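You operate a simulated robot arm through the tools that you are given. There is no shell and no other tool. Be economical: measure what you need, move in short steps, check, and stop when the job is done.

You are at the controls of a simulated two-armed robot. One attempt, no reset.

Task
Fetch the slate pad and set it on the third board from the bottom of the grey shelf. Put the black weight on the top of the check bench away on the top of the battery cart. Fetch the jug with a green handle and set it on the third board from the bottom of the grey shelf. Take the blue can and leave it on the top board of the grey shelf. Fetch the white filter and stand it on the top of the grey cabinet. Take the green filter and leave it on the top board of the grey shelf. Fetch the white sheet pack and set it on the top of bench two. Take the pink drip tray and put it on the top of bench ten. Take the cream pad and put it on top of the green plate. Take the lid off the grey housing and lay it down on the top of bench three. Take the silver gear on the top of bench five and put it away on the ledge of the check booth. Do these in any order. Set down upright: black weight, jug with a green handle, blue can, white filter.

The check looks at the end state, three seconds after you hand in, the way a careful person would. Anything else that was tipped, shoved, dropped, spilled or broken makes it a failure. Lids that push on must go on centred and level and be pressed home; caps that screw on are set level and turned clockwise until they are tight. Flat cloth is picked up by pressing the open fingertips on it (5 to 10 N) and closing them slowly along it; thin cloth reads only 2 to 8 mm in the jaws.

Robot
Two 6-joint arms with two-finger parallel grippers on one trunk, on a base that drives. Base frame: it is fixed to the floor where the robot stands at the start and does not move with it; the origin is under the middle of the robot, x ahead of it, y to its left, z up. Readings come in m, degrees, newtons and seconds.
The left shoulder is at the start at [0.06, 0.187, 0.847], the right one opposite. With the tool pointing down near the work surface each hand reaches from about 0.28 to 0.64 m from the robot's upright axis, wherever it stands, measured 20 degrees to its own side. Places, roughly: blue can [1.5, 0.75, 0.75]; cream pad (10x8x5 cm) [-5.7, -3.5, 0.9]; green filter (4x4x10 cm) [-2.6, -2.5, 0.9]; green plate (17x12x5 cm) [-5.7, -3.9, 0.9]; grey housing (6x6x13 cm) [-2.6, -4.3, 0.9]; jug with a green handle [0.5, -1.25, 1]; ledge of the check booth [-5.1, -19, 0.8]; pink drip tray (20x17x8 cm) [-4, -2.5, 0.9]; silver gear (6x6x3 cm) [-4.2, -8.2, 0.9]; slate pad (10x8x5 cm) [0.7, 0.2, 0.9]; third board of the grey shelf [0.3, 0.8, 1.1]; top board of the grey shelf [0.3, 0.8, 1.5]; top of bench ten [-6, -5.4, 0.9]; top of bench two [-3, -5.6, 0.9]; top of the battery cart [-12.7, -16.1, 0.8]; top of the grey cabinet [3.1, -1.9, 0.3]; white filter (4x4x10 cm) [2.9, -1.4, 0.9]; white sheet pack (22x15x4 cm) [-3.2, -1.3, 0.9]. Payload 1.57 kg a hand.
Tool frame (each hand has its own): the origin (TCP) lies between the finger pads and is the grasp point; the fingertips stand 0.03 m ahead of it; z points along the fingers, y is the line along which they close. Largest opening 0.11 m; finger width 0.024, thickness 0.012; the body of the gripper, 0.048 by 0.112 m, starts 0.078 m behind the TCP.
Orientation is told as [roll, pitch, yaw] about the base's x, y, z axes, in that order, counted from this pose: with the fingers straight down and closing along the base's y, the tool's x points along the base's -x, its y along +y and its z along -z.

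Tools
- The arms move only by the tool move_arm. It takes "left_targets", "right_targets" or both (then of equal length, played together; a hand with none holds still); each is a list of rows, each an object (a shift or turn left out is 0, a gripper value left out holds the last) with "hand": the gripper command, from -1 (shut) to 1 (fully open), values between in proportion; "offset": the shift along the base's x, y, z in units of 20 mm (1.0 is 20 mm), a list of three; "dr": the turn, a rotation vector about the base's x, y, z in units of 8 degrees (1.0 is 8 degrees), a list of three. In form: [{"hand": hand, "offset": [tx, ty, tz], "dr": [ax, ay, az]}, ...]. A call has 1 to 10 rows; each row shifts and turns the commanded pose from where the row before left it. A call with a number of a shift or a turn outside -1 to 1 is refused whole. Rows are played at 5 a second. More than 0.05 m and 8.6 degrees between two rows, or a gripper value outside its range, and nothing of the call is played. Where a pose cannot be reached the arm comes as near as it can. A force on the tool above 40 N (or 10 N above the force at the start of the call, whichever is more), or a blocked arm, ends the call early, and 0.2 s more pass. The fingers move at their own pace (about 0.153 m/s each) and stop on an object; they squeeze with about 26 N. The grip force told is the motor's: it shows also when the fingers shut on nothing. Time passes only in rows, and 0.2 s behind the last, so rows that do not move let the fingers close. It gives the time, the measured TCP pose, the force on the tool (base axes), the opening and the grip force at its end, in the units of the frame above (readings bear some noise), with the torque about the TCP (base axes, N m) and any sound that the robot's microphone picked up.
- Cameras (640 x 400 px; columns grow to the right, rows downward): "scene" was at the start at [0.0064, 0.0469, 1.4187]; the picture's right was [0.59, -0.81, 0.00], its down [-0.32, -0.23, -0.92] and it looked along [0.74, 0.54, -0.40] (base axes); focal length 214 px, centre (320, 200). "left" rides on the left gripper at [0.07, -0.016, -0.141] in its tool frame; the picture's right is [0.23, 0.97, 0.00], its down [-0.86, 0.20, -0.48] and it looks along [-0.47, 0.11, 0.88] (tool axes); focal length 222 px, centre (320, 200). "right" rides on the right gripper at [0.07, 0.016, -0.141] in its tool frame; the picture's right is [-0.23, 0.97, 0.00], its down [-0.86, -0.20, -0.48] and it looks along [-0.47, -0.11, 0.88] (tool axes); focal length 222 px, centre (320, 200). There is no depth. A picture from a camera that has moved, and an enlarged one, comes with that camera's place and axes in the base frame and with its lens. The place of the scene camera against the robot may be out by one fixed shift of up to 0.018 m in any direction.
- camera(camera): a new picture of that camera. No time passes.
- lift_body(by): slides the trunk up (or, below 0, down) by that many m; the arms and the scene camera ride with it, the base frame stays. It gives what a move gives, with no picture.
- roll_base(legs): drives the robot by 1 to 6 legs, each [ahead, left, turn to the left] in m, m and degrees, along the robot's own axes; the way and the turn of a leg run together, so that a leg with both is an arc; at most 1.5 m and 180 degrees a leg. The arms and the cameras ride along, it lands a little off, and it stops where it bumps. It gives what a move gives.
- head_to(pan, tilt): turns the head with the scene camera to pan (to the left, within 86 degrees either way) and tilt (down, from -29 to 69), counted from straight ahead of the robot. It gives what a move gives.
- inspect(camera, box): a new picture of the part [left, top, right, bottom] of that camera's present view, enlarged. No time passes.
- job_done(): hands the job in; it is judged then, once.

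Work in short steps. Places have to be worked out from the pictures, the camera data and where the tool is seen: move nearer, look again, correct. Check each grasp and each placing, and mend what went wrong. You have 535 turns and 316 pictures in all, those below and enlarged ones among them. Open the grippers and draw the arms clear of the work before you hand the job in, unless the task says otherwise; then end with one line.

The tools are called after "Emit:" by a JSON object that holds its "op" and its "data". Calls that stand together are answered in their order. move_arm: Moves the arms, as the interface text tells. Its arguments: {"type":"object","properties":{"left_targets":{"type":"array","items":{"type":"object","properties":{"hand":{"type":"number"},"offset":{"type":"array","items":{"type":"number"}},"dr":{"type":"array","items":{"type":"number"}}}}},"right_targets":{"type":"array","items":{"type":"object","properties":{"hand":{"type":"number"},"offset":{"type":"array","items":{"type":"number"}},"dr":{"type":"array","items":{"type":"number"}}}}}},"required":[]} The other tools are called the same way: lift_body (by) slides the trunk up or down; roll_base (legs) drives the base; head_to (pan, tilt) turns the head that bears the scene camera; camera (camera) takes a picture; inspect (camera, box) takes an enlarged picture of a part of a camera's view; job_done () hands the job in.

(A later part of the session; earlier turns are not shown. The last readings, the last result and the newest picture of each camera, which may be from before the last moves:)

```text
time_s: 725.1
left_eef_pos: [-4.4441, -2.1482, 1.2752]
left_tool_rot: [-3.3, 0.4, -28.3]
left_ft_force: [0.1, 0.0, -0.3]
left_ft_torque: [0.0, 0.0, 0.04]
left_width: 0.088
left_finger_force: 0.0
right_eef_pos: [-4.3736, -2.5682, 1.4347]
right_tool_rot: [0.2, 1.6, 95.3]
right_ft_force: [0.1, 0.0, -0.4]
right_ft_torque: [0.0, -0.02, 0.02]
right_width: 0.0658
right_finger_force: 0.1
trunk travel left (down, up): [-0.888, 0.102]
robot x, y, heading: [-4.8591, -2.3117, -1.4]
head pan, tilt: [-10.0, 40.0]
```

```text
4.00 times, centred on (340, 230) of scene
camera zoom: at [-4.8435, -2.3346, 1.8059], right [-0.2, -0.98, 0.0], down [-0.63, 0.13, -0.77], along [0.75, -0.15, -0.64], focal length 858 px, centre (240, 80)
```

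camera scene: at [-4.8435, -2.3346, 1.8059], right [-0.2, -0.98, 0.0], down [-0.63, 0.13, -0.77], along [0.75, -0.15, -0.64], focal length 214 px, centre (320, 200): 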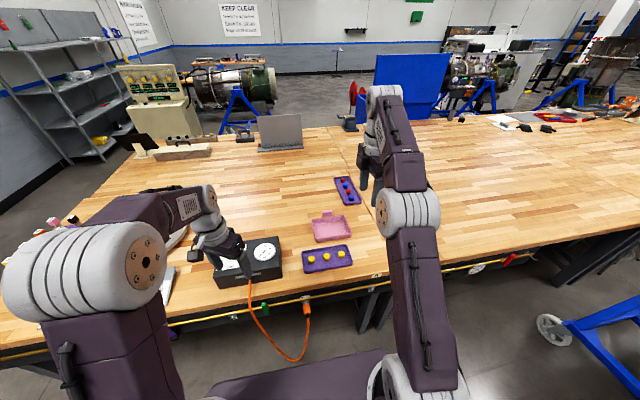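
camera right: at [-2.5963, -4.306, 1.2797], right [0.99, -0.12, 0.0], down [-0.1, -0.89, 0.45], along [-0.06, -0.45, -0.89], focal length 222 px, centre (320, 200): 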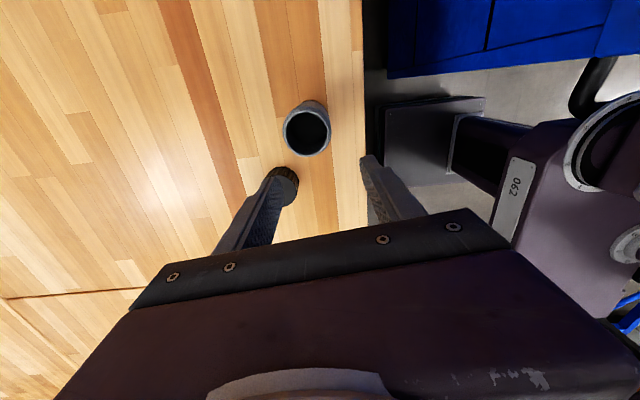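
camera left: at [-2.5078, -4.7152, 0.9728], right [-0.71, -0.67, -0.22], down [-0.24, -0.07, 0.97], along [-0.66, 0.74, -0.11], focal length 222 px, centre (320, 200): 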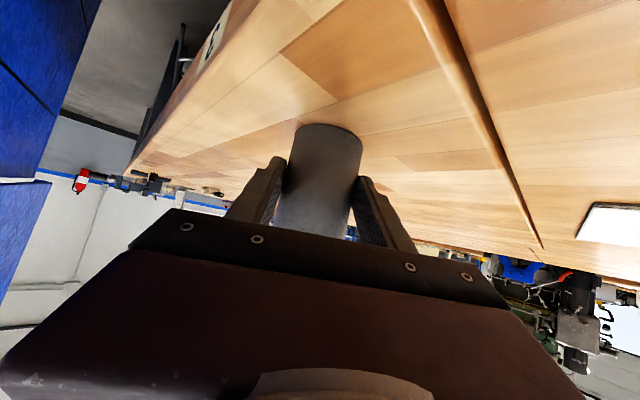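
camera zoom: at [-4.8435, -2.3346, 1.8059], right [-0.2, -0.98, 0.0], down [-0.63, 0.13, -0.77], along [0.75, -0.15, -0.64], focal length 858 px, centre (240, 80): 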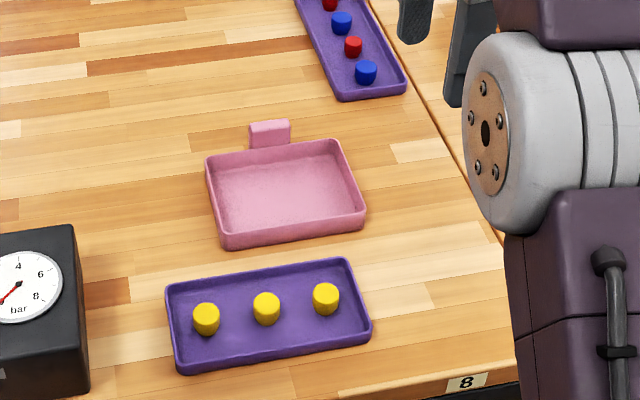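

The tab is at [−3.97, −2.553], thin in x, so I want to close along x; that needs the robot close to the bench edge (x ≈ −4.36). I'll use the left hand at yaw −90° with the robot at about [−4.58, −2.66], avoiding the hanging hose.

Emit:
{"op": "roll_base", "data": {"legs": [[0, -0.345, 1.4], [0.27, 0, 0]]}}

Emit:
{"op": "move_arm", "data": {"left_targets": [{"dr": [0, 0, -1], "offset": [0.8, 0, 0]}, {"dr": [0, 0, -1], "offset": [0.8, 0, 0]}, {"dr": [0, 0, -1], "offset": [0.8, 0, 0]}, {"dr": [0, 0, -1], "offset": [0.8, 0, 0]}, {"dr": [0, 0, -1], "offset": [0.8, 0, 0]}, {"dr": [0, 0, -1], "offset": [0.8, 0, 0]}, {"dr": [0, 0, -1], "offset": [0.8, 0, 0]}, {"dr": [0, 0, -0.7], "offset": [0.8, 0, 0]}, {"dr": [0.4, 0, 0], "offset": [0, 0, 0]}]}}

Emit:
{"op": "camera", "data": {"camera": "left"}}

```text
time_s: 728.8
left_eef_pos: [-4.186, -2.4806, 1.2766]
left_tool_rot: [-3.2, 0.2, -26.8]
left_ft_force: [0.0, -0.1, -0.9]
left_ft_torque: [-0.01, -0.04, -0.01]
left_width: 0.0882
left_finger_force: 0.0
right_eef_pos: [-4.1053, -2.8981, 1.4374]
right_tool_rot: [0.0, 1.6, 97.0]
right_ft_force: [0.5, -0.1, 0.4]
right_ft_torque: [-0.03, -0.03, 0.0]
right_width: 0.0659
right_finger_force: 0.2
trunk travel left (down, up): [-0.888, 0.102]
robot x, y, heading: [-4.5955, -2.655, 0.0]
head pan, tilt: [-10.0, 40.0]
```

```text
time_s: 730.8
left_eef_pos: [-4.0558, -2.4796, 1.2758]
left_tool_rot: [-3.2, 3.5, -88.4]
left_ft_force: [0.4, 0.8, -1.4]
left_ft_torque: [0.0, 0.0, -0.01]
left_width: 0.0881
left_finger_force: 0.0
right_eef_pos: [-4.1031, -2.898, 1.4351]
right_tool_rot: [0.2, 1.7, 97.0]
right_ft_force: [0.3, -0.3, 0.2]
right_ft_torque: [0.01, 0.01, 0.01]
right_width: 0.0662
right_finger_force: 0.0
trunk travel left (down, up): [-0.888, 0.102]
robot x, y, heading: [-4.5942, -2.657, 0.1]
head pan, tilt: [-10.0, 40.0]
```

```text
94 pictures are left
camera left: at [-4.0656, -2.4211, 1.4225], right [0.97, 0.26, -0.04], down [0.25, -0.88, 0.41], along [0.07, -0.41, -0.91], focal length 222 px, centre (320, 200)
```

left: 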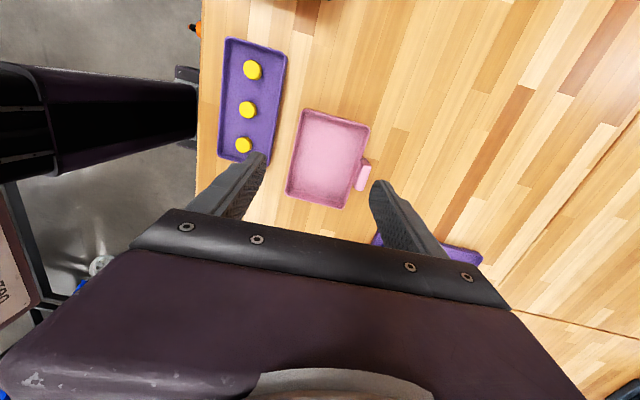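

Tab located at [−3.953, −2.552]. Levelling the tool, lowering the hand, and moving over it, opening wide.

Emit:
{"op": "lift_body", "data": {"by": -0.1}}

Emit:
{"op": "move_arm", "data": {"left_targets": [{"dr": [-0.44, -0.42, 0], "offset": [0, -0.6, -0.8]}, {"offset": [0.4, -0.6, -0.8]}, {"offset": [0.5, -0.6, -0.8]}, {"offset": [0.6, -0.6, -0.8]}, {"offset": [0.7, -0.6, -0.8]}, {"offset": [0.8, -0.6, 0]}, {"offset": [0.8, 0, 0]}, {"offset": [0.7, 0, 0]}, {"offset": [0.5, 0, 0]}, {"offset": [0, 0, 0]}]}}

Emit:
{"op": "camera", "data": {"camera": "left"}}

```text
time_s: 732.2
left_eef_pos: [-4.0553, -2.4803, 1.1759]
left_tool_rot: [-3.2, 3.6, -88.4]
left_ft_force: [-0.1, 0.6, 0.2]
left_ft_torque: [0.04, 0.04, -0.02]
left_width: 0.088
left_finger_force: 0.1
right_eef_pos: [-4.1018, -2.8974, 1.3361]
right_tool_rot: [0.2, 1.6, 97.0]
right_ft_force: [-0.5, -0.2, -0.4]
right_ft_torque: [0.02, -0.01, -0.01]
right_width: 0.0661
right_finger_force: 0.0
trunk travel left (down, up): [-0.788, 0.202]
robot x, y, heading: [-4.5945, -2.6571, 0.1]
head pan, tilt: [-10.0, 40.0]
```

```text
time_s: 734.4
left_eef_pos: [-4.0053, -2.5499, 1.0926]
left_tool_rot: [-0.1, 0.0, -88.2]
left_ft_force: [-0.2, 0.4, 0.3]
left_ft_torque: [-0.02, 0.03, 0.0]
left_width: 0.0881
left_finger_force: 0.0
left hand out of reach, approached as far as the arm can: row 6, 7, 8, 9
right_eef_pos: [-4.1018, -2.8973, 1.3361]
right_tool_rot: [0.2, 1.6, 97.0]
right_ft_force: [-0.4, -0.1, 0.3]
right_ft_torque: [-0.04, 0.01, -0.01]
right_width: 0.066
right_finger_force: 0.1
trunk travel left (down, up): [-0.788, 0.202]
robot x, y, heading: [-4.5922, -2.655, 0.1]
head pan, tilt: [-10.0, 40.0]
```

```text
93 pictures are left
camera left: at [-4.0237, -2.4808, 1.2344], right [0.97, 0.26, 0.0], down [0.23, -0.85, 0.48], along [0.12, -0.46, -0.88], focal length 222 px, centre (320, 200)
```

left: 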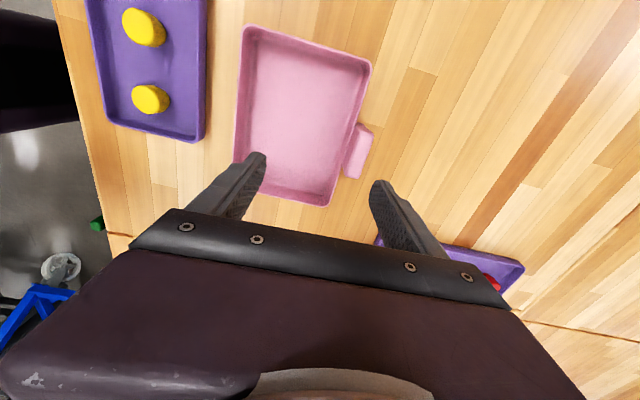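

4.4 cm short; driving the base 4.5 cm closer.

Emit:
{"op": "roll_base", "data": {"legs": [[0.045, 0, 0]]}}

Emit:
{"op": "move_arm", "data": {"left_targets": [{"offset": [0, 0.4, -1], "hand": 0.6}, {"offset": [0, 0, -1]}, {"offset": [0, 0, -1]}, {"offset": [0, 0, 0]}]}}

Emit:
{"op": "camera", "data": {"camera": "left"}}

```text
time_s: 735.3
left_eef_pos: [-3.9683, -2.5492, 1.0964]
left_tool_rot: [0.4, -0.1, -88.2]
left_ft_force: [-0.3, -0.3, 1.2]
left_ft_torque: [-0.03, -0.04, -0.01]
left_width: 0.0881
left_finger_force: 0.1
right_eef_pos: [-4.0659, -2.8978, 1.3397]
right_tool_rot: [-0.2, 1.6, 97.1]
right_ft_force: [-1.3, 0.6, -0.3]
right_ft_torque: [0.0, -0.12, 0.0]
right_width: 0.0662
right_finger_force: 0.1
trunk travel left (down, up): [-0.788, 0.202]
robot x, y, heading: [-4.5511, -2.651, 0.2]
head pan, tilt: [-10.0, 40.0]
```

```text
time_s: 736.3
left_eef_pos: [-3.961, -2.5391, 1.0334]
left_tool_rot: [0.1, 0.0, -88.2]
left_ft_force: [-0.2, 0.4, 0.9]
left_ft_torque: [-0.02, -0.02, 0.0]
left_width: 0.0879
left_finger_force: 0.0
right_eef_pos: [-4.0586, -2.8963, 1.3355]
right_tool_rot: [0.2, 1.6, 97.0]
right_ft_force: [-0.4, -0.1, -0.2]
right_ft_torque: [-0.01, -0.03, -0.02]
right_width: 0.0658
right_finger_force: 0.1
trunk travel left (down, up): [-0.788, 0.202]
robot x, y, heading: [-4.5496, -2.6517, 0.4]
head pan, tilt: [-10.0, 40.0]
```

```text
92 pictures are left
camera left: at [-3.9795, -2.4716, 1.1749], right [0.97, 0.26, 0.0], down [0.23, -0.85, 0.48], along [0.12, -0.46, -0.88], focal length 222 px, centre (320, 200)
```

left: 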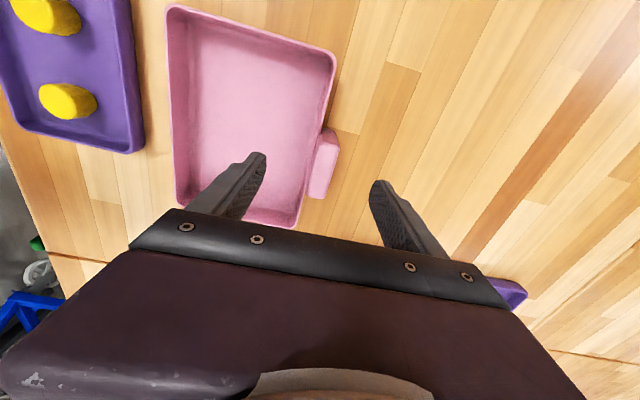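

Well aligned with the tab at [−3.958, −2.535]. Lowering to z ≈ 0.97 and closing.

Emit:
{"op": "move_arm", "data": {"left_targets": [{"offset": [0.15, 0.2, -1]}, {"offset": [0, 0, -1]}, {"offset": [0, 0, -1]}, {"offset": [0, 0, -0.3]}, {"hand": 0}, {"hand": -1}, {"offset": [0, 0, 0]}, {"offset": [0, 0, 0]}]}}

Emit:
{"op": "camera", "data": {"camera": "left"}}

```text
time_s: 738.1
left_eef_pos: [-3.9571, -2.5348, 0.9662]
left_tool_rot: [0.0, 0.0, -88.2]
left_ft_force: [-0.7, 0.1, 1.3]
left_ft_torque: [0.03, 0.58, -0.25]
left_width: 0.0226
left_finger_force: 26.1
right_eef_pos: [-4.0578, -2.8977, 1.3359]
right_tool_rot: [0.2, 1.6, 97.0]
right_ft_force: [-0.4, -0.5, 0.3]
right_ft_torque: [0.01, -0.01, -0.03]
right_width: 0.0661
right_finger_force: 0.1
trunk travel left (down, up): [-0.788, 0.202]
robot x, y, heading: [-4.549, -2.6549, 0.3]
head pan, tilt: [-10.0, 40.0]
```

```text
91 pictures are left
camera left: at [-3.9761, -2.4681, 1.1087], right [0.97, 0.26, 0.0], down [0.23, -0.85, 0.48], along [0.12, -0.46, -0.88], focal length 222 px, centre (320, 200)
```

left: 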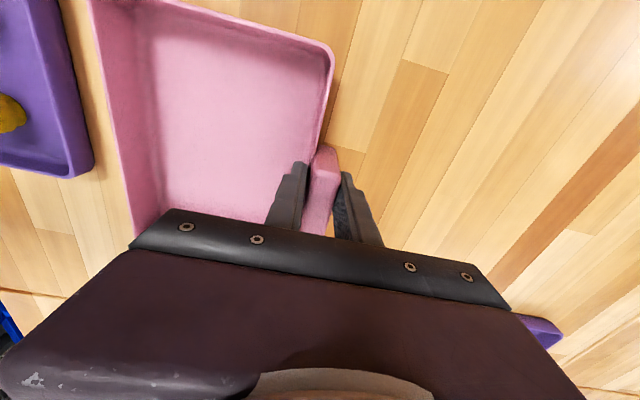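

Tab gripped (23 mm). Lifting with the trunk and checking the tray's level.

Emit:
{"op": "lift_body", "data": {"by": 0.2}}

Emit:
{"op": "camera", "data": {"camera": "left"}}

```text
time_s: 740.2
left_eef_pos: [-3.9584, -2.5369, 1.1666]
left_tool_rot: [0.0, 0.0, -88.2]
left_ft_force: [0.1, 0.2, -3.0]
left_ft_torque: [0.03, -0.17, 0.01]
left_width: 0.0227
left_finger_force: 26.3
right_eef_pos: [-4.0575, -2.8974, 1.5357]
right_tool_rot: [0.3, 1.6, 97.0]
right_ft_force: [-0.4, 0.4, -0.1]
right_ft_torque: [0.0, 0.04, 0.03]
right_width: 0.0659
right_finger_force: 0.0
trunk travel left (down, up): [-0.988, 0.002]
robot x, y, heading: [-4.5487, -2.6569, -0.1]
head pan, tilt: [-10.0, 40.0]
```

```text
90 pictures are left
camera left: at [-3.9753, -2.4683, 1.3082], right [0.97, 0.26, 0.0], down [0.23, -0.85, 0.48], along [0.12, -0.46, -0.88], focal length 222 px, centre (320, 200)
```

left: 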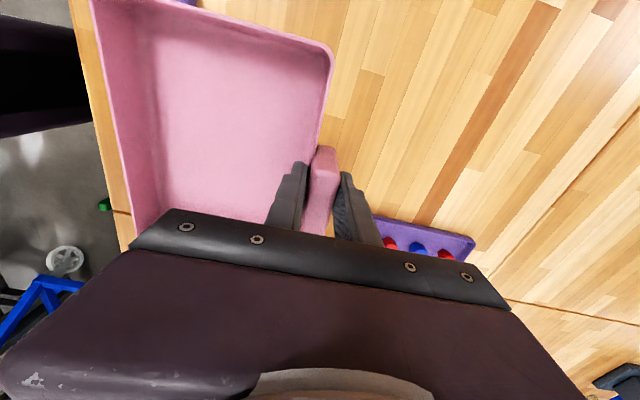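

Tray held level by its tab. Now to bench ten: backing off, going north around the next row and down its west side.

Emit:
{"op": "roll_base", "data": {"legs": [[-0.4, 0, 0], [0, 0.6, 0], [0, 0, 180], [1.2, 0, 0], [1.1, 0, 0], [0, 0, 90]]}}

Emit:
{"op": "head_to", "data": {"pan": 30, "tilt": 25}}

Emit:
{"op": "camera", "data": {"camera": "scene"}}

```text
time_s: 767.6
left_eef_pos: [-7.1543, -2.5932, 1.1669]
left_tool_rot: [0.0, 0.0, 179.0]
left_ft_force: [-0.1, 0.4, -2.9]
left_ft_torque: [-0.16, -0.04, -0.02]
left_width: 0.0226
left_finger_force: 25.6
right_eef_pos: [-7.5101, -2.4753, 1.5363]
right_tool_rot: [0.3, 1.6, 4.2]
right_ft_force: [1.3, 0.5, 0.4]
right_ft_torque: [0.01, 0.02, 0.03]
right_width: 0.0659
right_finger_force: 0.1
trunk travel left (down, up): [-0.988, 0.002]
robot x, y, heading: [-7.2456, -1.9917, -92.5]
head pan, tilt: [-10.0, 40.0]
```

```text
time_s: 768.7
left_eef_pos: [-7.1537, -2.5924, 1.1663]
left_tool_rot: [0.1, 0.1, 179.0]
left_ft_force: [-0.4, 0.6, -2.0]
left_ft_torque: [-0.18, -0.04, 0.01]
left_width: 0.0224
left_finger_force: 25.6
right_eef_pos: [-7.5095, -2.4756, 1.5361]
right_tool_rot: [0.3, 1.6, 4.2]
right_ft_force: [-0.1, 0.5, -0.1]
right_ft_torque: [0.03, -0.04, -0.01]
right_width: 0.066
right_finger_force: 0.0
trunk travel left (down, up): [-0.988, 0.002]
robot x, y, heading: [-7.2428, -1.995, -92.5]
head pan, tilt: [30.0, 25.0]
```

```text
89 pictures are left
camera scene: at [-7.207, -2.0259, 1.9291], right [-0.89, -0.46, 0.0], down [-0.19, 0.38, -0.91], along [0.42, -0.8, -0.42], focal length 214 px, centre (320, 200)
```

scene: 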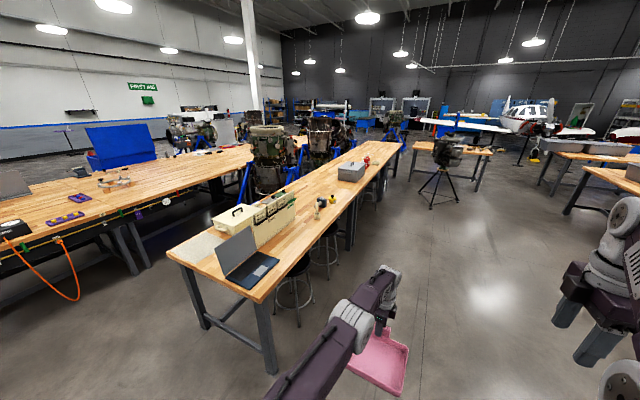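

Bench ten carries a grey box around [−6.16, −5.1]. Driving south along x ≈ −7.2 to y ≈ −5.5, then facing the bench.

Emit:
{"op": "roll_base", "data": {"legs": [[0, 0, 2.5], [1.4, 0, 0], [1.4, 0, 0], [0.75, 0, 0], [0, 0, 90]]}}

Emit:
{"op": "head_to", "data": {"pan": 0, "tilt": 35}}

Emit:
{"op": "camera", "data": {"camera": "scene"}}

```text
time_s: 790.1
left_eef_pos: [-6.6275, -5.4132, 1.1658]
left_tool_rot: [0.0, 0.0, -87.8]
left_ft_force: [0.6, -0.3, -2.5]
left_ft_torque: [0.03, -0.17, 0.01]
left_width: 0.0227
left_finger_force: 26.4
right_eef_pos: [-6.7263, -5.775, 1.5346]
right_tool_rot: [0.2, 1.5, 97.4]
right_ft_force: [-0.8, 0.0, 0.1]
right_ft_torque: [0.03, 0.0, 0.03]
right_width: 0.0658
right_finger_force: 0.1
trunk travel left (down, up): [-0.988, 0.002]
robot x, y, heading: [-7.2191, -5.5371, 0.6]
head pan, tilt: [30.0, 25.0]
```

```text
time_s: 791.1
left_eef_pos: [-6.628, -5.4129, 1.1661]
left_tool_rot: [0.1, -0.1, -87.7]
left_ft_force: [0.4, -0.7, -2.2]
left_ft_torque: [0.02, -0.15, 0.05]
left_width: 0.0228
left_finger_force: 26.2
right_eef_pos: [-6.7255, -5.7744, 1.535]
right_tool_rot: [0.2, 1.6, 97.4]
right_ft_force: [0.9, -0.3, 0.1]
right_ft_torque: [0.02, -0.04, 0.01]
right_width: 0.0659
right_finger_force: 0.0
trunk travel left (down, up): [-0.988, 0.002]
robot x, y, heading: [-7.2189, -5.5338, 0.7]
head pan, tilt: [0.0, 35.0]
```

```text
88 pictures are left
camera scene: at [-7.1994, -5.5419, 1.9134], right [0.01, -1.0, 0.0], down [-0.57, -0.01, -0.82], along [0.82, 0.01, -0.57], focal length 214 px, centre (320, 200)
```

scene: 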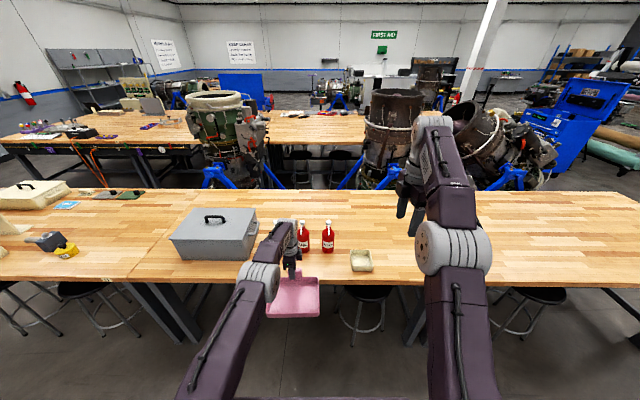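

Bench ten has the grey box, two red bottles and a beige dish; free space lies right of the dish. Checking for the bench label and seam.

Emit:
{"op": "inspect", "data": {"camera": "scene", "box": [340, 190, 600, 300]}}

Emit:
{"op": "inspect", "data": {"camera": "scene", "box": [60, 180, 300, 300]}}

```text
2.46 times, centred on (470, 245) of scene
camera zoom: at [-7.1994, -5.5419, 1.9134], right [0.01, -1.0, 0.0], down [-0.57, -0.01, -0.82], along [0.82, 0.01, -0.57], focal length 528 px, centre (-49, 89)
```

zoom: 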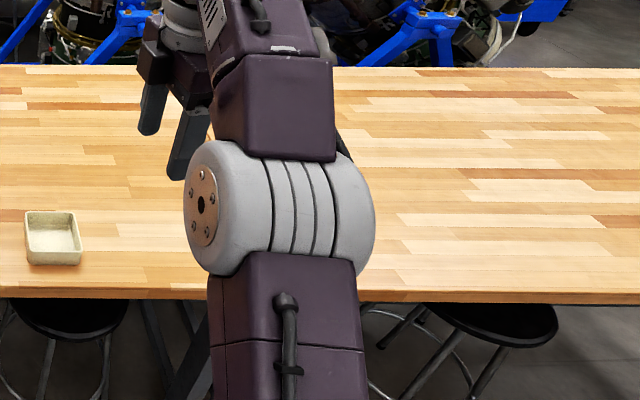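

```text
2.67 times, centred on (180, 240) of scene
camera zoom: at [-7.1994, -5.5419, 1.9134], right [0.01, -1.0, 0.0], down [-0.57, -0.01, -0.82], along [0.82, 0.01, -0.57], focal length 572 px, centre (693, 93)
```

zoom: 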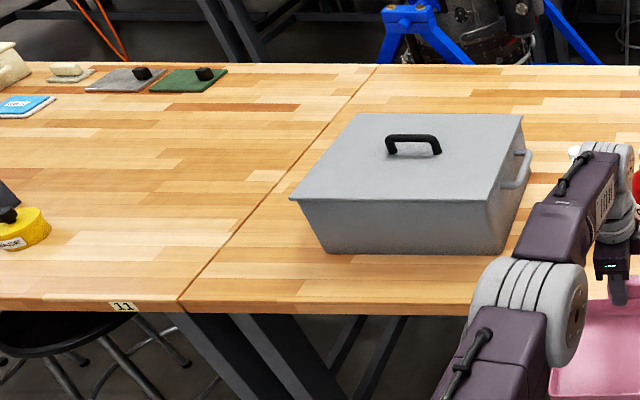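

The seam with bench 11 is at y ≈ −4.49, so bench ten spans to about −6.25. I'll strafe right 0.59 and advance so the tray comes over [−6.35, −6.0].

Emit:
{"op": "roll_base", "data": {"legs": [[0, -0.575, 0], [0.34, 0, -0.6]]}}

Emit:
{"op": "camera", "data": {"camera": "left"}}

Emit:
{"op": "camera", "data": {"camera": "scene"}}

```text
time_s: 796.2
left_eef_pos: [-6.2842, -5.999, 1.1706]
left_tool_rot: [0.2, 0.0, -88.4]
left_ft_force: [-0.3, -0.4, -2.8]
left_ft_torque: [0.02, -0.17, 0.04]
left_width: 0.0225
left_finger_force: 25.9
right_eef_pos: [-6.3873, -6.3587, 1.5394]
right_tool_rot: [-0.2, 1.7, 96.9]
right_ft_force: [-0.5, 0.9, 0.8]
right_ft_torque: [0.02, -0.06, -0.01]
right_width: 0.0658
right_finger_force: 0.0
trunk travel left (down, up): [-0.988, 0.002]
robot x, y, heading: [-6.8689, -6.1145, -0.1]
head pan, tilt: [0.0, 35.0]
```

```text
85 pictures are left
camera left: at [-6.3028, -5.9305, 1.3118], right [0.97, 0.25, 0.01], down [0.22, -0.85, 0.48], along [0.13, -0.46, -0.88], focal length 222 px, centre (320, 200)
```

left: 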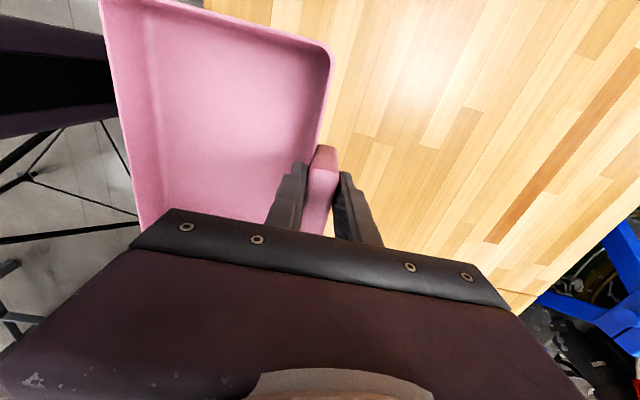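

```text
84 pictures are left
camera scene: at [-6.8603, -6.1226, 1.9136], right [0.0, -1.0, 0.0], down [-0.57, 0.0, -0.82], along [0.82, 0.0, -0.57], focal length 214 px, centre (320, 200)
```

scene: 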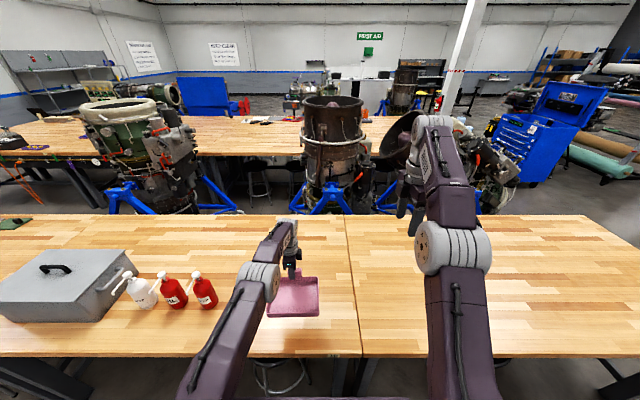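

Tray spans y −5.9…−6.1, safely left of the seam at −6.3. Driving 3 cm further, lowering the trunk 0.19, then stepping down to contact.

Emit:
{"op": "roll_base", "data": {"legs": [[0.03, 0, 0]]}}

Emit:
{"op": "lift_body", "data": {"by": -0.185}}

Emit:
{"op": "move_arm", "data": {"left_targets": [{"offset": [0, 0, -0.25]}, {"offset": [0, 0, -0.25]}, {"offset": [0, 0, -0.2]}, {"offset": [0, 0, -0.2]}, {"offset": [0, 0, -0.2]}, {"offset": [0, 0, 0]}]}}

Emit:
{"op": "camera", "data": {"camera": "left"}}

```text
time_s: 797.0
left_eef_pos: [-6.2542, -5.9997, 1.1709]
left_tool_rot: [0.4, 0.1, -88.4]
left_ft_force: [-1.0, 0.6, -3.0]
left_ft_torque: [0.04, -0.24, -0.03]
left_width: 0.0228
left_finger_force: 25.8
right_eef_pos: [-6.3578, -6.3603, 1.5402]
right_tool_rot: [-0.2, 1.6, 96.7]
right_ft_force: [-1.2, -1.1, 0.2]
right_ft_torque: [0.02, -0.09, 0.0]
right_width: 0.066
right_finger_force: 0.0
trunk travel left (down, up): [-0.988, 0.002]
robot x, y, heading: [-6.8446, -6.1161, 0.1]
head pan, tilt: [0.0, 35.0]
```

```text
time_s: 799.1
left_eef_pos: [-6.2486, -5.9988, 0.9825]
left_tool_rot: [0.0, 0.0, -88.4]
left_ft_force: [-0.5, -0.1, -2.8]
left_ft_torque: [0.03, -0.15, 0.0]
left_width: 0.0225
left_finger_force: 26.3
right_eef_pos: [-6.3498, -6.3589, 1.3519]
right_tool_rot: [0.1, 1.6, 96.8]
right_ft_force: [-0.2, 0.8, 0.4]
right_ft_torque: [0.02, 0.01, -0.03]
right_width: 0.066
right_finger_force: 0.0
trunk travel left (down, up): [-0.803, 0.187]
robot x, y, heading: [-6.8423, -6.116, 0.2]
head pan, tilt: [0.0, 35.0]
```

```text
time_s: 800.5
left_eef_pos: [-6.2494, -5.9994, 0.9608]
left_tool_rot: [0.3, 0.0, -88.4]
left_ft_force: [5.0, -0.2, 18.9]
left_ft_torque: [0.12, 0.86, 0.1]
left_width: 0.0229
left_finger_force: 26.4
right_eef_pos: [-6.3523, -6.3599, 1.3519]
right_tool_rot: [-0.1, 1.6, 96.8]
right_ft_force: [-0.7, 0.0, -0.2]
right_ft_torque: [-0.01, -0.02, 0.01]
right_width: 0.0661
right_finger_force: 0.1
trunk travel left (down, up): [-0.803, 0.187]
robot x, y, heading: [-6.842, -6.115, -0.0]
head pan, tilt: [0.0, 35.0]
```

```text
83 pictures are left
camera left: at [-6.2685, -5.9315, 1.1028], right [0.97, 0.25, 0.0], down [0.22, -0.85, 0.48], along [0.13, -0.46, -0.88], focal length 222 px, centre (320, 200)
```

left: 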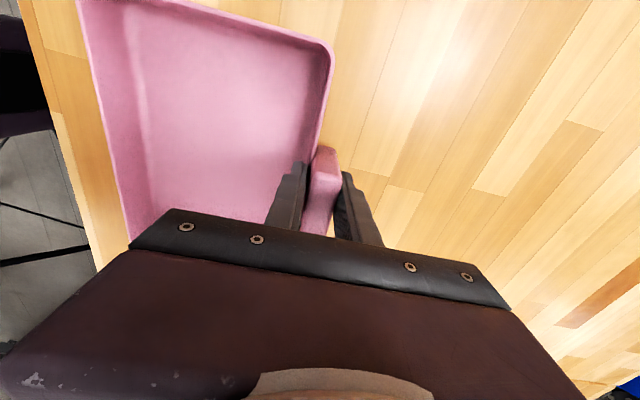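

Seated (19 N). Relieving, opening a bit (the inner finger is inside the tray), and rising.

Emit:
{"op": "move_arm", "data": {"left_targets": [{"offset": [0, 0, 0.15]}, {"hand": 0}, {"offset": [0, 0, 0]}, {"offset": [0, 0, 0.5]}, {"offset": [0, 0, 1]}, {"offset": [0, 0, 1]}, {"offset": [0, 0, 1]}, {"offset": [0, 0, 1]}, {"offset": [0, 0, 0]}]}}

Emit:
{"op": "camera", "data": {"camera": "left"}}

```text
time_s: 802.5
left_eef_pos: [-6.2495, -5.9999, 1.0517]
left_tool_rot: [0.0, 0.0, -88.4]
left_ft_force: [0.3, -0.4, -1.3]
left_ft_torque: [0.03, 0.02, 0.0]
left_width: 0.0547
left_finger_force: 0.1
right_eef_pos: [-6.3505, -6.3607, 1.3524]
right_tool_rot: [0.1, 1.6, 96.9]
right_ft_force: [0.4, -0.4, 0.5]
right_ft_torque: [0.0, -0.02, -0.01]
right_width: 0.0657
right_finger_force: 0.1
trunk travel left (down, up): [-0.803, 0.187]
robot x, y, heading: [-6.843, -6.1137, 0.1]
head pan, tilt: [0.0, 35.0]
```

```text
82 pictures are left
camera left: at [-6.2674, -5.931, 1.1947], right [0.97, 0.25, 0.0], down [0.22, -0.85, 0.48], along [0.12, -0.46, -0.88], focal length 222 px, centre (320, 200)
```

left: 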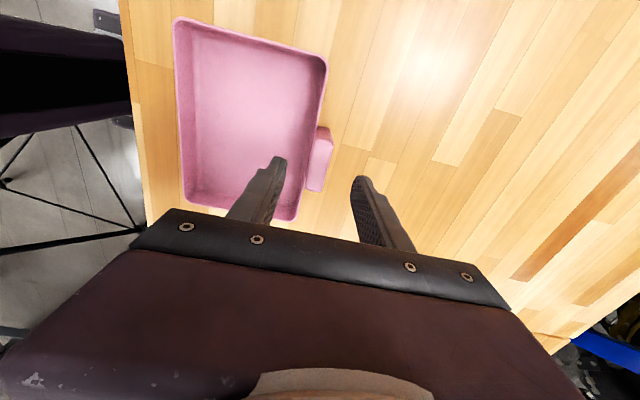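

Tray placed. Next the cream pad ([−5.6, −3.46]) and the green plate ([−5.67, −3.93]) on bench 11, reachable from the east aisle. Driving back around the north end.

Emit:
{"op": "lift_body", "data": {"by": 0.15}}

Emit:
{"op": "roll_base", "data": {"legs": [[-0.36, 0, 0], [0, 0, 90], [1.4, 0, 0], [1.4, 0, 0], [1.3, 0, 0], [0, -1.4, 0]]}}

Emit:
{"op": "roll_base", "data": {"legs": [[0, -0.62, 0], [0, 0, 90], [0, 0.8, 0]]}}

Emit:
{"op": "head_to", "data": {"pan": 20, "tilt": 40}}

Emit:
{"op": "camera", "data": {"camera": "scene"}}

```text
time_s: 804.2
left_eef_pos: [-6.2494, -5.9984, 1.2031]
left_tool_rot: [0.0, 0.0, -88.4]
left_ft_force: [-0.6, -0.6, -0.9]
left_ft_torque: [0.0, 0.0, 0.03]
left_width: 0.055
left_finger_force: 0.1
right_eef_pos: [-6.3496, -6.3587, 1.5014]
right_tool_rot: [0.1, 1.6, 96.8]
right_ft_force: [-0.2, -0.2, 0.4]
right_ft_torque: [-0.03, 0.03, 0.0]
right_width: 0.066
right_finger_force: 0.0
trunk travel left (down, up): [-0.953, 0.037]
robot x, y, heading: [-6.8399, -6.1143, 0.1]
head pan, tilt: [0.0, 35.0]
```

```text
time_s: 806.2
left_eef_pos: [-6.5453, -5.9923, 1.2019]
left_tool_rot: [-0.1, 0.3, -87.7]
left_ft_force: [0.2, 0.4, 0.0]
left_ft_torque: [0.05, -0.03, -0.01]
left_width: 0.0549
left_finger_force: 0.0
right_eef_pos: [-6.642, -6.3536, 1.5006]
right_tool_rot: [0.3, 1.5, 97.6]
right_ft_force: [0.6, -1.0, -0.3]
right_ft_torque: [0.04, -0.01, 0.03]
right_width: 0.0657
right_finger_force: 0.0
trunk travel left (down, up): [-0.953, 0.037]
robot x, y, heading: [-7.1354, -6.1146, 0.7]
head pan, tilt: [0.0, 35.0]
stopped in leg 1: the robot was blocked; the commanded pose is now the measured one
```

```text
time_s: 807.8
left_eef_pos: [-6.5147, -6.0819, 1.2058]
left_tool_rot: [0.1, -0.3, -90.6]
left_ft_force: [0.0, 1.2, -0.3]
left_ft_torque: [-0.11, -0.02, 0.0]
left_width: 0.0549
left_finger_force: 0.0
right_eef_pos: [-6.63, -6.4341, 1.5056]
right_tool_rot: [0.0, 2.1, 94.5]
right_ft_force: [-1.1, 1.1, -0.3]
right_ft_torque: [-0.05, -0.05, 0.01]
right_width: 0.066
right_finger_force: 0.0
trunk travel left (down, up): [-0.953, 0.037]
robot x, y, heading: [-7.1038, -6.1792, -2.3]
head pan, tilt: [0.0, 35.0]
stopped in leg 1: the robot was blocked; the commanded pose is now the measured one
```

```text
time_s: 808.6
left_eef_pos: [-6.5087, -6.0901, 1.2014]
left_tool_rot: [-0.2, 0.2, -90.7]
left_ft_force: [-0.8, 0.4, -0.2]
left_ft_torque: [0.02, -0.01, -0.03]
left_width: 0.0549
left_finger_force: 0.0
right_eef_pos: [-6.622, -6.4469, 1.5006]
right_tool_rot: [0.3, 1.5, 94.5]
right_ft_force: [0.0, -0.1, -0.6]
right_ft_torque: [0.05, 0.02, 0.02]
right_width: 0.066
right_finger_force: 0.0
trunk travel left (down, up): [-0.953, 0.037]
robot x, y, heading: [-7.1029, -6.1815, -2.4]
head pan, tilt: [20.0, 40.0]
```

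```text
81 pictures are left
camera scene: at [-7.0906, -6.1625, 1.8709], right [0.3, -0.95, 0.0], down [-0.61, -0.19, -0.77], along [0.73, 0.23, -0.64], focal length 214 px, centre (320, 200)
```

scene: 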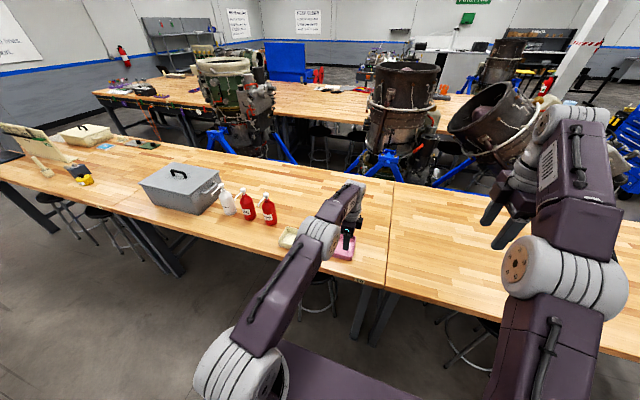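

I met the tripod engine behind me. I'll strafe left (north) away from it, then turn north and go around as planned.

Emit:
{"op": "roll_base", "data": {"legs": [[0, 0.9, 2.4], [0, 0, 90], [1.4, 0, 0], [1.4, 0, 0], [0.5, 0, 0], [0, -1.3, 0]]}}

Emit:
{"op": "roll_base", "data": {"legs": [[0, -0.6, 0], [0, 0, 90], [0, 0.8, 0]]}}

Emit:
{"op": "camera", "data": {"camera": "scene"}}

```text
time_s: 839.1
left_eef_pos: [-5.8793, -1.3852, 1.2017]
left_tool_rot: [-0.2, 0.0, 1.0]
left_ft_force: [0.0, -1.1, 0.4]
left_ft_torque: [-0.01, 0.0, -0.01]
left_width: 0.0551
left_finger_force: 0.0
right_eef_pos: [-5.5212, -1.4884, 1.503]
right_tool_rot: [0.2, 1.8, -173.8]
right_ft_force: [-0.6, 0.8, 0.1]
right_ft_torque: [0.01, 0.0, -0.01]
right_width: 0.066
right_finger_force: 0.0
trunk travel left (down, up): [-0.953, 0.037]
robot x, y, heading: [-5.7731, -1.9744, 89.4]
head pan, tilt: [20.0, 40.0]
```

```text
time_s: 850.2
left_eef_pos: [-5.7629, -2.8994, 1.2012]
left_tool_rot: [-0.1, 0.1, 91.5]
left_ft_force: [-0.3, -0.3, -0.1]
left_ft_torque: [-0.01, -0.01, 0.0]
left_width: 0.0549
left_finger_force: 0.1
right_eef_pos: [-5.6625, -2.5393, 1.5001]
right_tool_rot: [0.2, 1.6, -83.3]
right_ft_force: [0.6, -0.6, 1.0]
right_ft_torque: [-0.02, 0.0, 0.0]
right_width: 0.0658
right_finger_force: 0.0
trunk travel left (down, up): [-0.953, 0.037]
robot x, y, heading: [-5.1719, -2.7822, 179.9]
head pan, tilt: [20.0, 40.0]
```

```text
80 pictures are left
camera scene: at [-5.2002, -2.8199, 1.8709], right [-0.34, 0.94, 0.0], down [0.6, 0.22, -0.77], along [-0.72, -0.26, -0.64], focal length 214 px, centre (320, 200)
```

scene: 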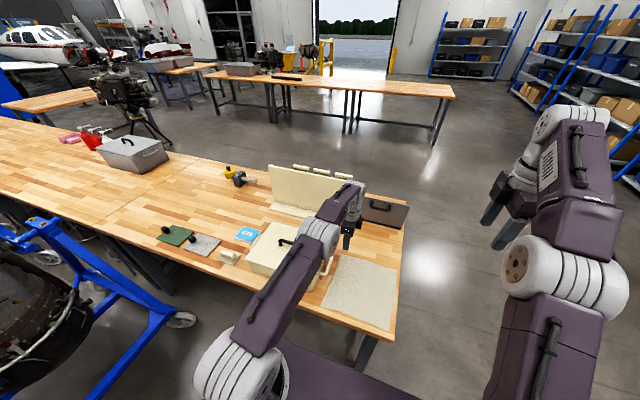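

Zooming in on the pads.

Emit:
{"op": "inspect", "data": {"camera": "scene", "box": [140, 200, 300, 290]}}

```text
4.00 times, centred on (220, 245) of scene
camera zoom: at [-5.2002, -2.8199, 1.8709], right [-0.34, 0.94, 0.0], down [0.6, 0.22, -0.77], along [-0.72, -0.26, -0.64], focal length 858 px, centre (720, 20)
```

zoom: 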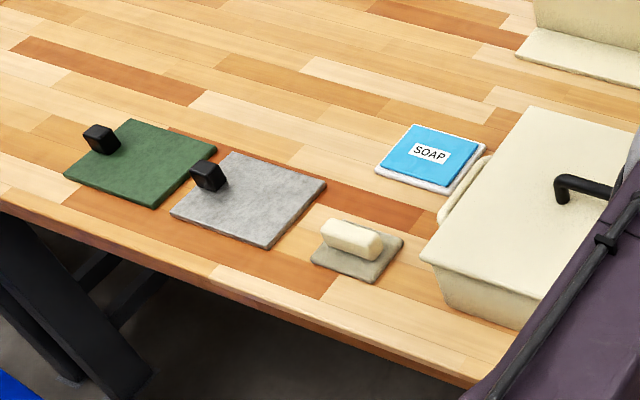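

The cream pad's handle (along y) is at [−5.67, −3.50]; the green plate spans x −5.636…−5.75, y −3.814…−3.984 with its knob near y −3.955. Strafing left 0.71 so the left hand can serve both.

Emit:
{"op": "roll_base", "data": {"legs": [[0, 0.71, 0]]}}

Emit:
{"op": "move_arm", "data": {"left_targets": [{"offset": [0.8, 1, 0]}, {"offset": [0.8, 1, 0]}, {"offset": [0.8, 1, 0]}, {"offset": [0.8, 1, 0]}, {"offset": [0.8, 1, -0.5]}, {"offset": [0, 0.5, -1]}, {"offset": [0, 0, -1]}, {"offset": [0, 0, -1]}, {"offset": [0, 0, -1]}, {"offset": [0, 0, 0]}]}}

Emit:
{"op": "camera", "data": {"camera": "left"}}

```text
time_s: 854.1
left_eef_pos: [-5.7663, -3.616, 1.2019]
left_tool_rot: [0.0, 0.1, 91.1]
left_ft_force: [0.4, 0.5, 0.3]
left_ft_torque: [0.0, 0.0, -0.02]
left_width: 0.055
left_finger_force: 0.0
right_eef_pos: [-5.6633, -3.2563, 1.5005]
right_tool_rot: [0.1, 1.6, -83.5]
right_ft_force: [0.3, 0.3, 0.2]
right_ft_torque: [-0.01, 0.01, 0.01]
right_width: 0.0661
right_finger_force: 0.0
trunk travel left (down, up): [-0.953, 0.037]
robot x, y, heading: [-5.1766, -3.5065, 179.3]
head pan, tilt: [20.0, 40.0]
```

```text
time_s: 856.4
left_eef_pos: [-5.6862, -3.5071, 1.1103]
left_tool_rot: [-0.1, 0.0, 91.1]
left_ft_force: [0.0, 0.8, -0.8]
left_ft_torque: [-0.01, -0.01, 0.0]
left_width: 0.0548
left_finger_force: 0.0
right_eef_pos: [-5.6633, -3.2566, 1.5015]
right_tool_rot: [0.2, 1.7, -83.7]
right_ft_force: [1.4, 0.0, -0.6]
right_ft_torque: [-0.02, -0.02, 0.0]
right_width: 0.0662
right_finger_force: 0.1
trunk travel left (down, up): [-0.953, 0.037]
robot x, y, heading: [-5.1763, -3.5023, 179.4]
head pan, tilt: [20.0, 40.0]
```

```text
78 pictures are left
camera left: at [-5.6688, -3.5771, 1.2533], right [-0.97, -0.25, 0.0], down [-0.22, 0.85, 0.48], along [-0.12, 0.46, -0.88], focal length 222 px, centre (320, 200)
```

left: 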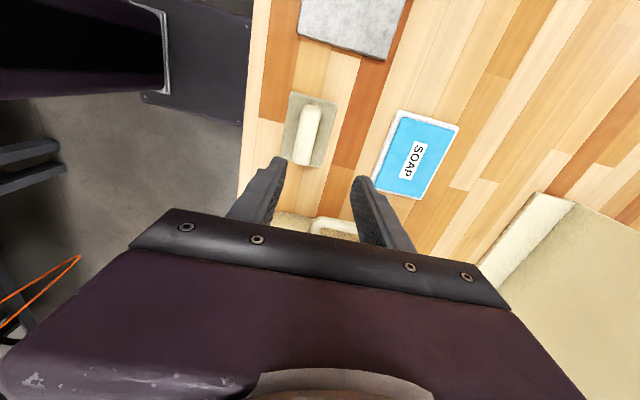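

Handle at [−5.67, −3.508], aligned. Shifting 16 mm, lowering, gripping and lifting.

Emit:
{"op": "move_arm", "data": {"left_targets": [{"offset": [0.8, 0, -1], "hand": 0.2}, {"offset": [0, 0, -1]}, {"offset": [0, 0, -1]}, {"offset": [0, 0, -1]}, {"offset": [0, 0, -1]}, {"offset": [0, 0, -1]}, {"offset": [0, 0, -1]}, {"offset": [0, 0, -0.8]}, {"offset": [0, 0, -0.2]}, {"offset": [0, 0, 0]}]}}

Emit:
{"op": "camera", "data": {"camera": "left"}}

```text
time_s: 858.5
left_eef_pos: [-5.6707, -3.5062, 0.9519]
left_tool_rot: [-0.1, 0.1, 91.1]
left_ft_force: [-0.1, -0.4, -0.3]
left_ft_torque: [-0.02, -0.03, 0.03]
left_width: 0.0662
left_finger_force: 0.0
right_eef_pos: [-5.664, -3.257, 1.5013]
right_tool_rot: [0.2, 1.6, -83.6]
right_ft_force: [0.1, -1.4, -0.4]
right_ft_torque: [-0.02, 0.0, -0.01]
right_width: 0.0659
right_finger_force: 0.1
trunk travel left (down, up): [-0.953, 0.037]
robot x, y, heading: [-5.177, -3.5055, 179.7]
head pan, tilt: [20.0, 40.0]
```

```text
77 pictures are left
camera left: at [-5.6526, -3.5767, 1.0938], right [-0.97, -0.25, 0.0], down [-0.22, 0.85, 0.48], along [-0.12, 0.46, -0.88], focal length 222 px, centre (320, 200)
```

left: 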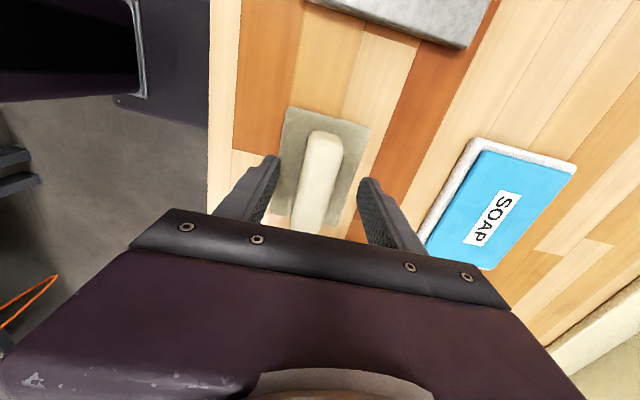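

Straddling the handle. Shifting 8 mm to its middle, closing, lifting 10 cm.

Emit:
{"op": "move_arm", "data": {"left_targets": [{"offset": [0, -0.4, 0]}, {"hand": -1}, {"offset": [0, 0, 0]}, {"offset": [0, 0, 0]}, {"offset": [0, 0, 1]}, {"offset": [0, 0, 1]}, {"offset": [0, 0, 1]}, {"offset": [0, 0, 1]}, {"offset": [0, 0, 1]}, {"offset": [0, 0, 0]}]}}

Emit:
{"op": "move_arm", "data": {"left_targets": [{"offset": [-0.1, -1, 0]}, {"offset": [-0.1, -1, 0]}, {"offset": [-0.1, -1, 0]}, {"offset": [-0.1, -1, 0]}, {"offset": [-0.1, -1, 0]}, {"offset": [-0.1, -1, 0]}, {"offset": [-0.1, -1, 0]}, {"offset": [-0.1, -1, 0]}, {"offset": [-0.1, -1, 0]}, {"offset": [0, -1, 0]}]}}

Emit:
{"op": "camera", "data": {"camera": "left"}}

```text
time_s: 860.8
left_eef_pos: [-5.6707, -3.5146, 1.0524]
left_tool_rot: [-0.1, 0.1, 91.1]
left_ft_force: [0.5, -1.2, -0.8]
left_ft_torque: [0.0, 0.0, 0.0]
left_width: 0.0254
left_finger_force: 25.7
right_eef_pos: [-5.6633, -3.2566, 1.5015]
right_tool_rot: [0.2, 1.6, -83.6]
right_ft_force: [-0.1, 0.1, 0.1]
right_ft_torque: [-0.01, 0.06, -0.01]
right_width: 0.0662
right_finger_force: 0.1
trunk travel left (down, up): [-0.953, 0.037]
robot x, y, heading: [-5.1738, -3.5024, 179.6]
head pan, tilt: [20.0, 40.0]
```

```text
time_s: 863.0
left_eef_pos: [-5.6883, -3.7152, 1.052]
left_tool_rot: [-0.3, 0.0, 91.1]
left_ft_force: [0.1, -0.3, -0.2]
left_ft_torque: [0.03, 0.01, -0.02]
left_width: 0.0251
left_finger_force: 26.4
right_eef_pos: [-5.6622, -3.259, 1.5008]
right_tool_rot: [0.2, 1.7, -83.6]
right_ft_force: [-0.3, -0.3, 0.0]
right_ft_torque: [0.0, -0.01, 0.01]
right_width: 0.0662
right_finger_force: 0.0
trunk travel left (down, up): [-0.953, 0.037]
robot x, y, heading: [-5.1761, -3.5052, 179.9]
head pan, tilt: [20.0, 40.0]
```

```text
76 pictures are left
camera left: at [-5.6708, -3.7854, 1.1932], right [-0.97, -0.25, 0.0], down [-0.22, 0.85, 0.48], along [-0.12, 0.46, -0.88], focal length 222 px, centre (320, 200)
```

left: 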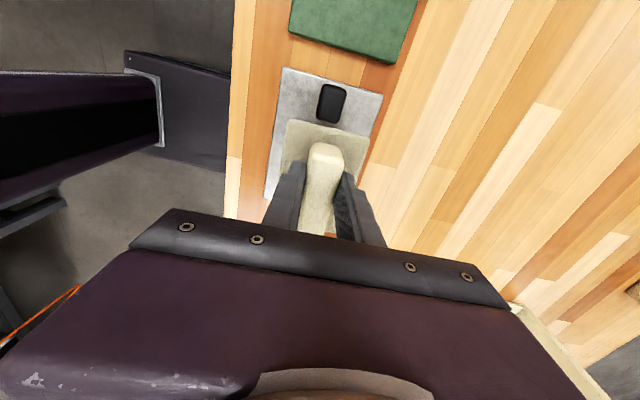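

Green plate's near edge is y −3.818, x −5.63…−5.74. Moving to [−5.686, −3.868] and viewing from above before lowering.

Emit:
{"op": "move_arm", "data": {"left_targets": [{"offset": [0, -1, 0]}, {"offset": [0, -1, 0]}, {"offset": [0, -1, 0]}, {"offset": [0, -1, 0]}, {"offset": [0, -1, 0]}, {"offset": [0, -1, 0]}, {"offset": [0, -1, 0]}, {"offset": [0.1, -0.65, 0]}, {"offset": [0, 0, -1]}, {"offset": [0, 0, 0]}]}}

Emit:
{"op": "camera", "data": {"camera": "left"}}

Emit:
{"op": "head_to", "data": {"pan": 35, "tilt": 45}}

Emit:
{"op": "camera", "data": {"camera": "scene"}}

```text
time_s: 865.1
left_eef_pos: [-5.6862, -3.8683, 1.0321]
left_tool_rot: [-0.1, 0.2, 91.2]
left_ft_force: [0.5, -0.8, -1.2]
left_ft_torque: [-0.03, 0.03, 0.03]
left_width: 0.0252
left_finger_force: 26.3
right_eef_pos: [-5.6638, -3.257, 1.5008]
right_tool_rot: [0.2, 1.5, -83.6]
right_ft_force: [0.7, -0.3, -1.2]
right_ft_torque: [0.02, -0.01, -0.01]
right_width: 0.0662
right_finger_force: 0.1
trunk travel left (down, up): [-0.953, 0.037]
robot x, y, heading: [-5.174, -3.5046, 179.6]
head pan, tilt: [20.0, 40.0]
```

```text
75 pictures are left
camera left: at [-5.6686, -3.9383, 1.1735], right [-0.97, -0.25, 0.0], down [-0.22, 0.85, 0.48], along [-0.12, 0.46, -0.88], focal length 222 px, centre (320, 200)
```

left: 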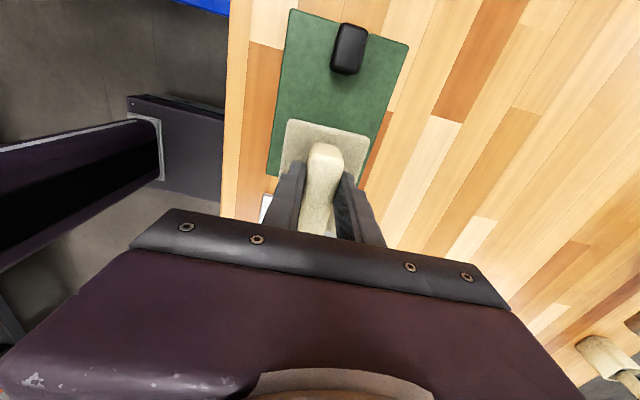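

```text
time_s: 865.9
left_eef_pos: [-5.6854, -3.8672, 1.0306]
left_tool_rot: [-0.1, 0.1, 91.1]
left_ft_force: [0.4, -1.6, -1.0]
left_ft_torque: [-0.01, -0.02, 0.0]
left_width: 0.0252
left_finger_force: 26.0
right_eef_pos: [-5.6628, -3.2574, 1.5007]
right_tool_rot: [0.2, 1.6, -83.6]
right_ft_force: [0.0, 1.0, -0.3]
right_ft_torque: [0.01, 0.01, 0.03]
right_width: 0.0661
right_finger_force: 0.2
trunk travel left (down, up): [-0.953, 0.037]
robot x, y, heading: [-5.1733, -3.5073, 179.4]
head pan, tilt: [35.0, 45.0]
```

```text
74 pictures are left
camera scene: at [-5.1903, -3.5594, 1.8636], right [-0.57, 0.82, 0.0], down [0.58, 0.4, -0.71], along [-0.58, -0.4, -0.71], focal length 214 px, centre (320, 200)
```

scene: 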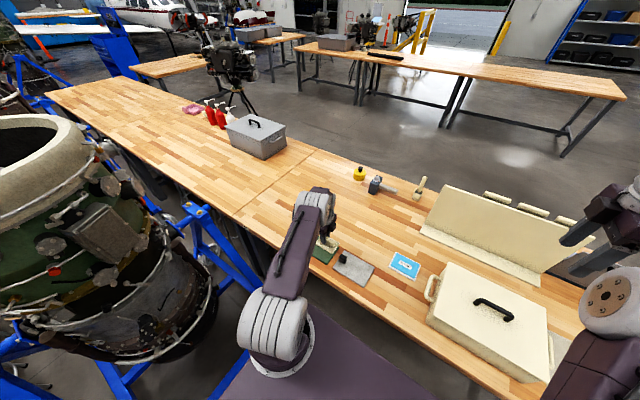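

Pad is centred over the flat part of the plate, clear of the knob. Lowering to contact.

Emit:
{"op": "move_arm", "data": {"left_targets": [{"offset": [-0.15, 0, -1]}, {"offset": [0, 0, -1]}, {"offset": [0, 0, -0.6]}, {"offset": [0, 0, -0.2]}, {"offset": [0, 0, -0.2]}, {"offset": [0, 0, -0.2]}, {"offset": [0, 0, -0.2]}, {"offset": [0, 0, 0]}]}}

```text
time_s: 867.7
left_eef_pos: [-5.6895, -3.8681, 0.964]
left_tool_rot: [-0.1, 0.1, 91.1]
left_ft_force: [-0.5, -0.4, 0.5]
left_ft_torque: [0.03, 0.03, 0.01]
left_width: 0.0252
left_finger_force: 25.6
right_eef_pos: [-5.6626, -3.2576, 1.5014]
right_tool_rot: [0.3, 1.6, -83.6]
right_ft_force: [-0.7, -0.9, 0.6]
right_ft_torque: [-0.01, 0.01, 0.03]
right_width: 0.0659
right_finger_force: 0.0
trunk travel left (down, up): [-0.953, 0.037]
robot x, y, heading: [-5.1775, -3.5057, 179.4]
head pan, tilt: [35.0, 45.0]
```

Emit:
{"op": "move_arm", "data": {"left_targets": [{"offset": [0, 0, -0.15]}, {"offset": [0, 0, -0.15]}, {"offset": [0, 0, -0.15]}, {"offset": [0, 0, -0.15]}, {"offset": [0, 0, 0]}]}}

Emit:
{"op": "camera", "data": {"camera": "left"}}

```text
time_s: 868.7
left_eef_pos: [-5.6897, -3.8675, 0.9579]
left_tool_rot: [0.5, 0.3, 91.1]
left_ft_force: [6.5, 4.4, 21.5]
left_ft_torque: [0.13, -0.67, 0.05]
left_width: 0.0256
left_finger_force: 26.9
right_eef_pos: [-5.6605, -3.2544, 1.5016]
right_tool_rot: [0.0, 1.6, -83.6]
right_ft_force: [0.7, 0.7, -1.0]
right_ft_torque: [0.02, 0.02, -0.02]
right_width: 0.0661
right_finger_force: 0.0
trunk travel left (down, up): [-0.953, 0.037]
robot x, y, heading: [-5.1753, -3.507, 179.7]
head pan, tilt: [35.0, 45.0]
stopped in row 4 (left hand): the force on the tool passed its limit (the readings are from after the stop); the commanded pose is now the measured one
```

```text
73 pictures are left
camera left: at [-5.671, -3.9369, 1.1006], right [-0.97, -0.25, 0.01], down [-0.21, 0.85, 0.48], along [-0.12, 0.46, -0.88], focal length 222 px, centre (320, 200)
```

left: 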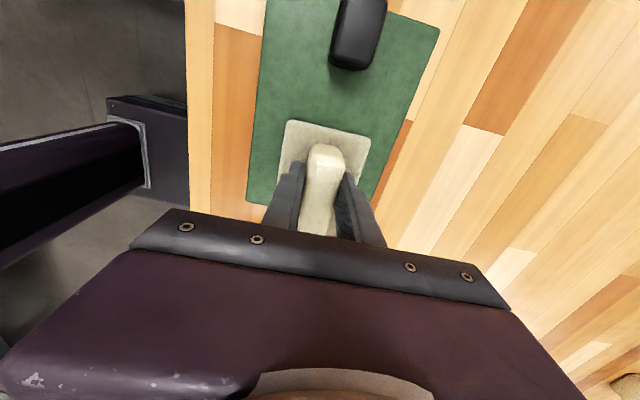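

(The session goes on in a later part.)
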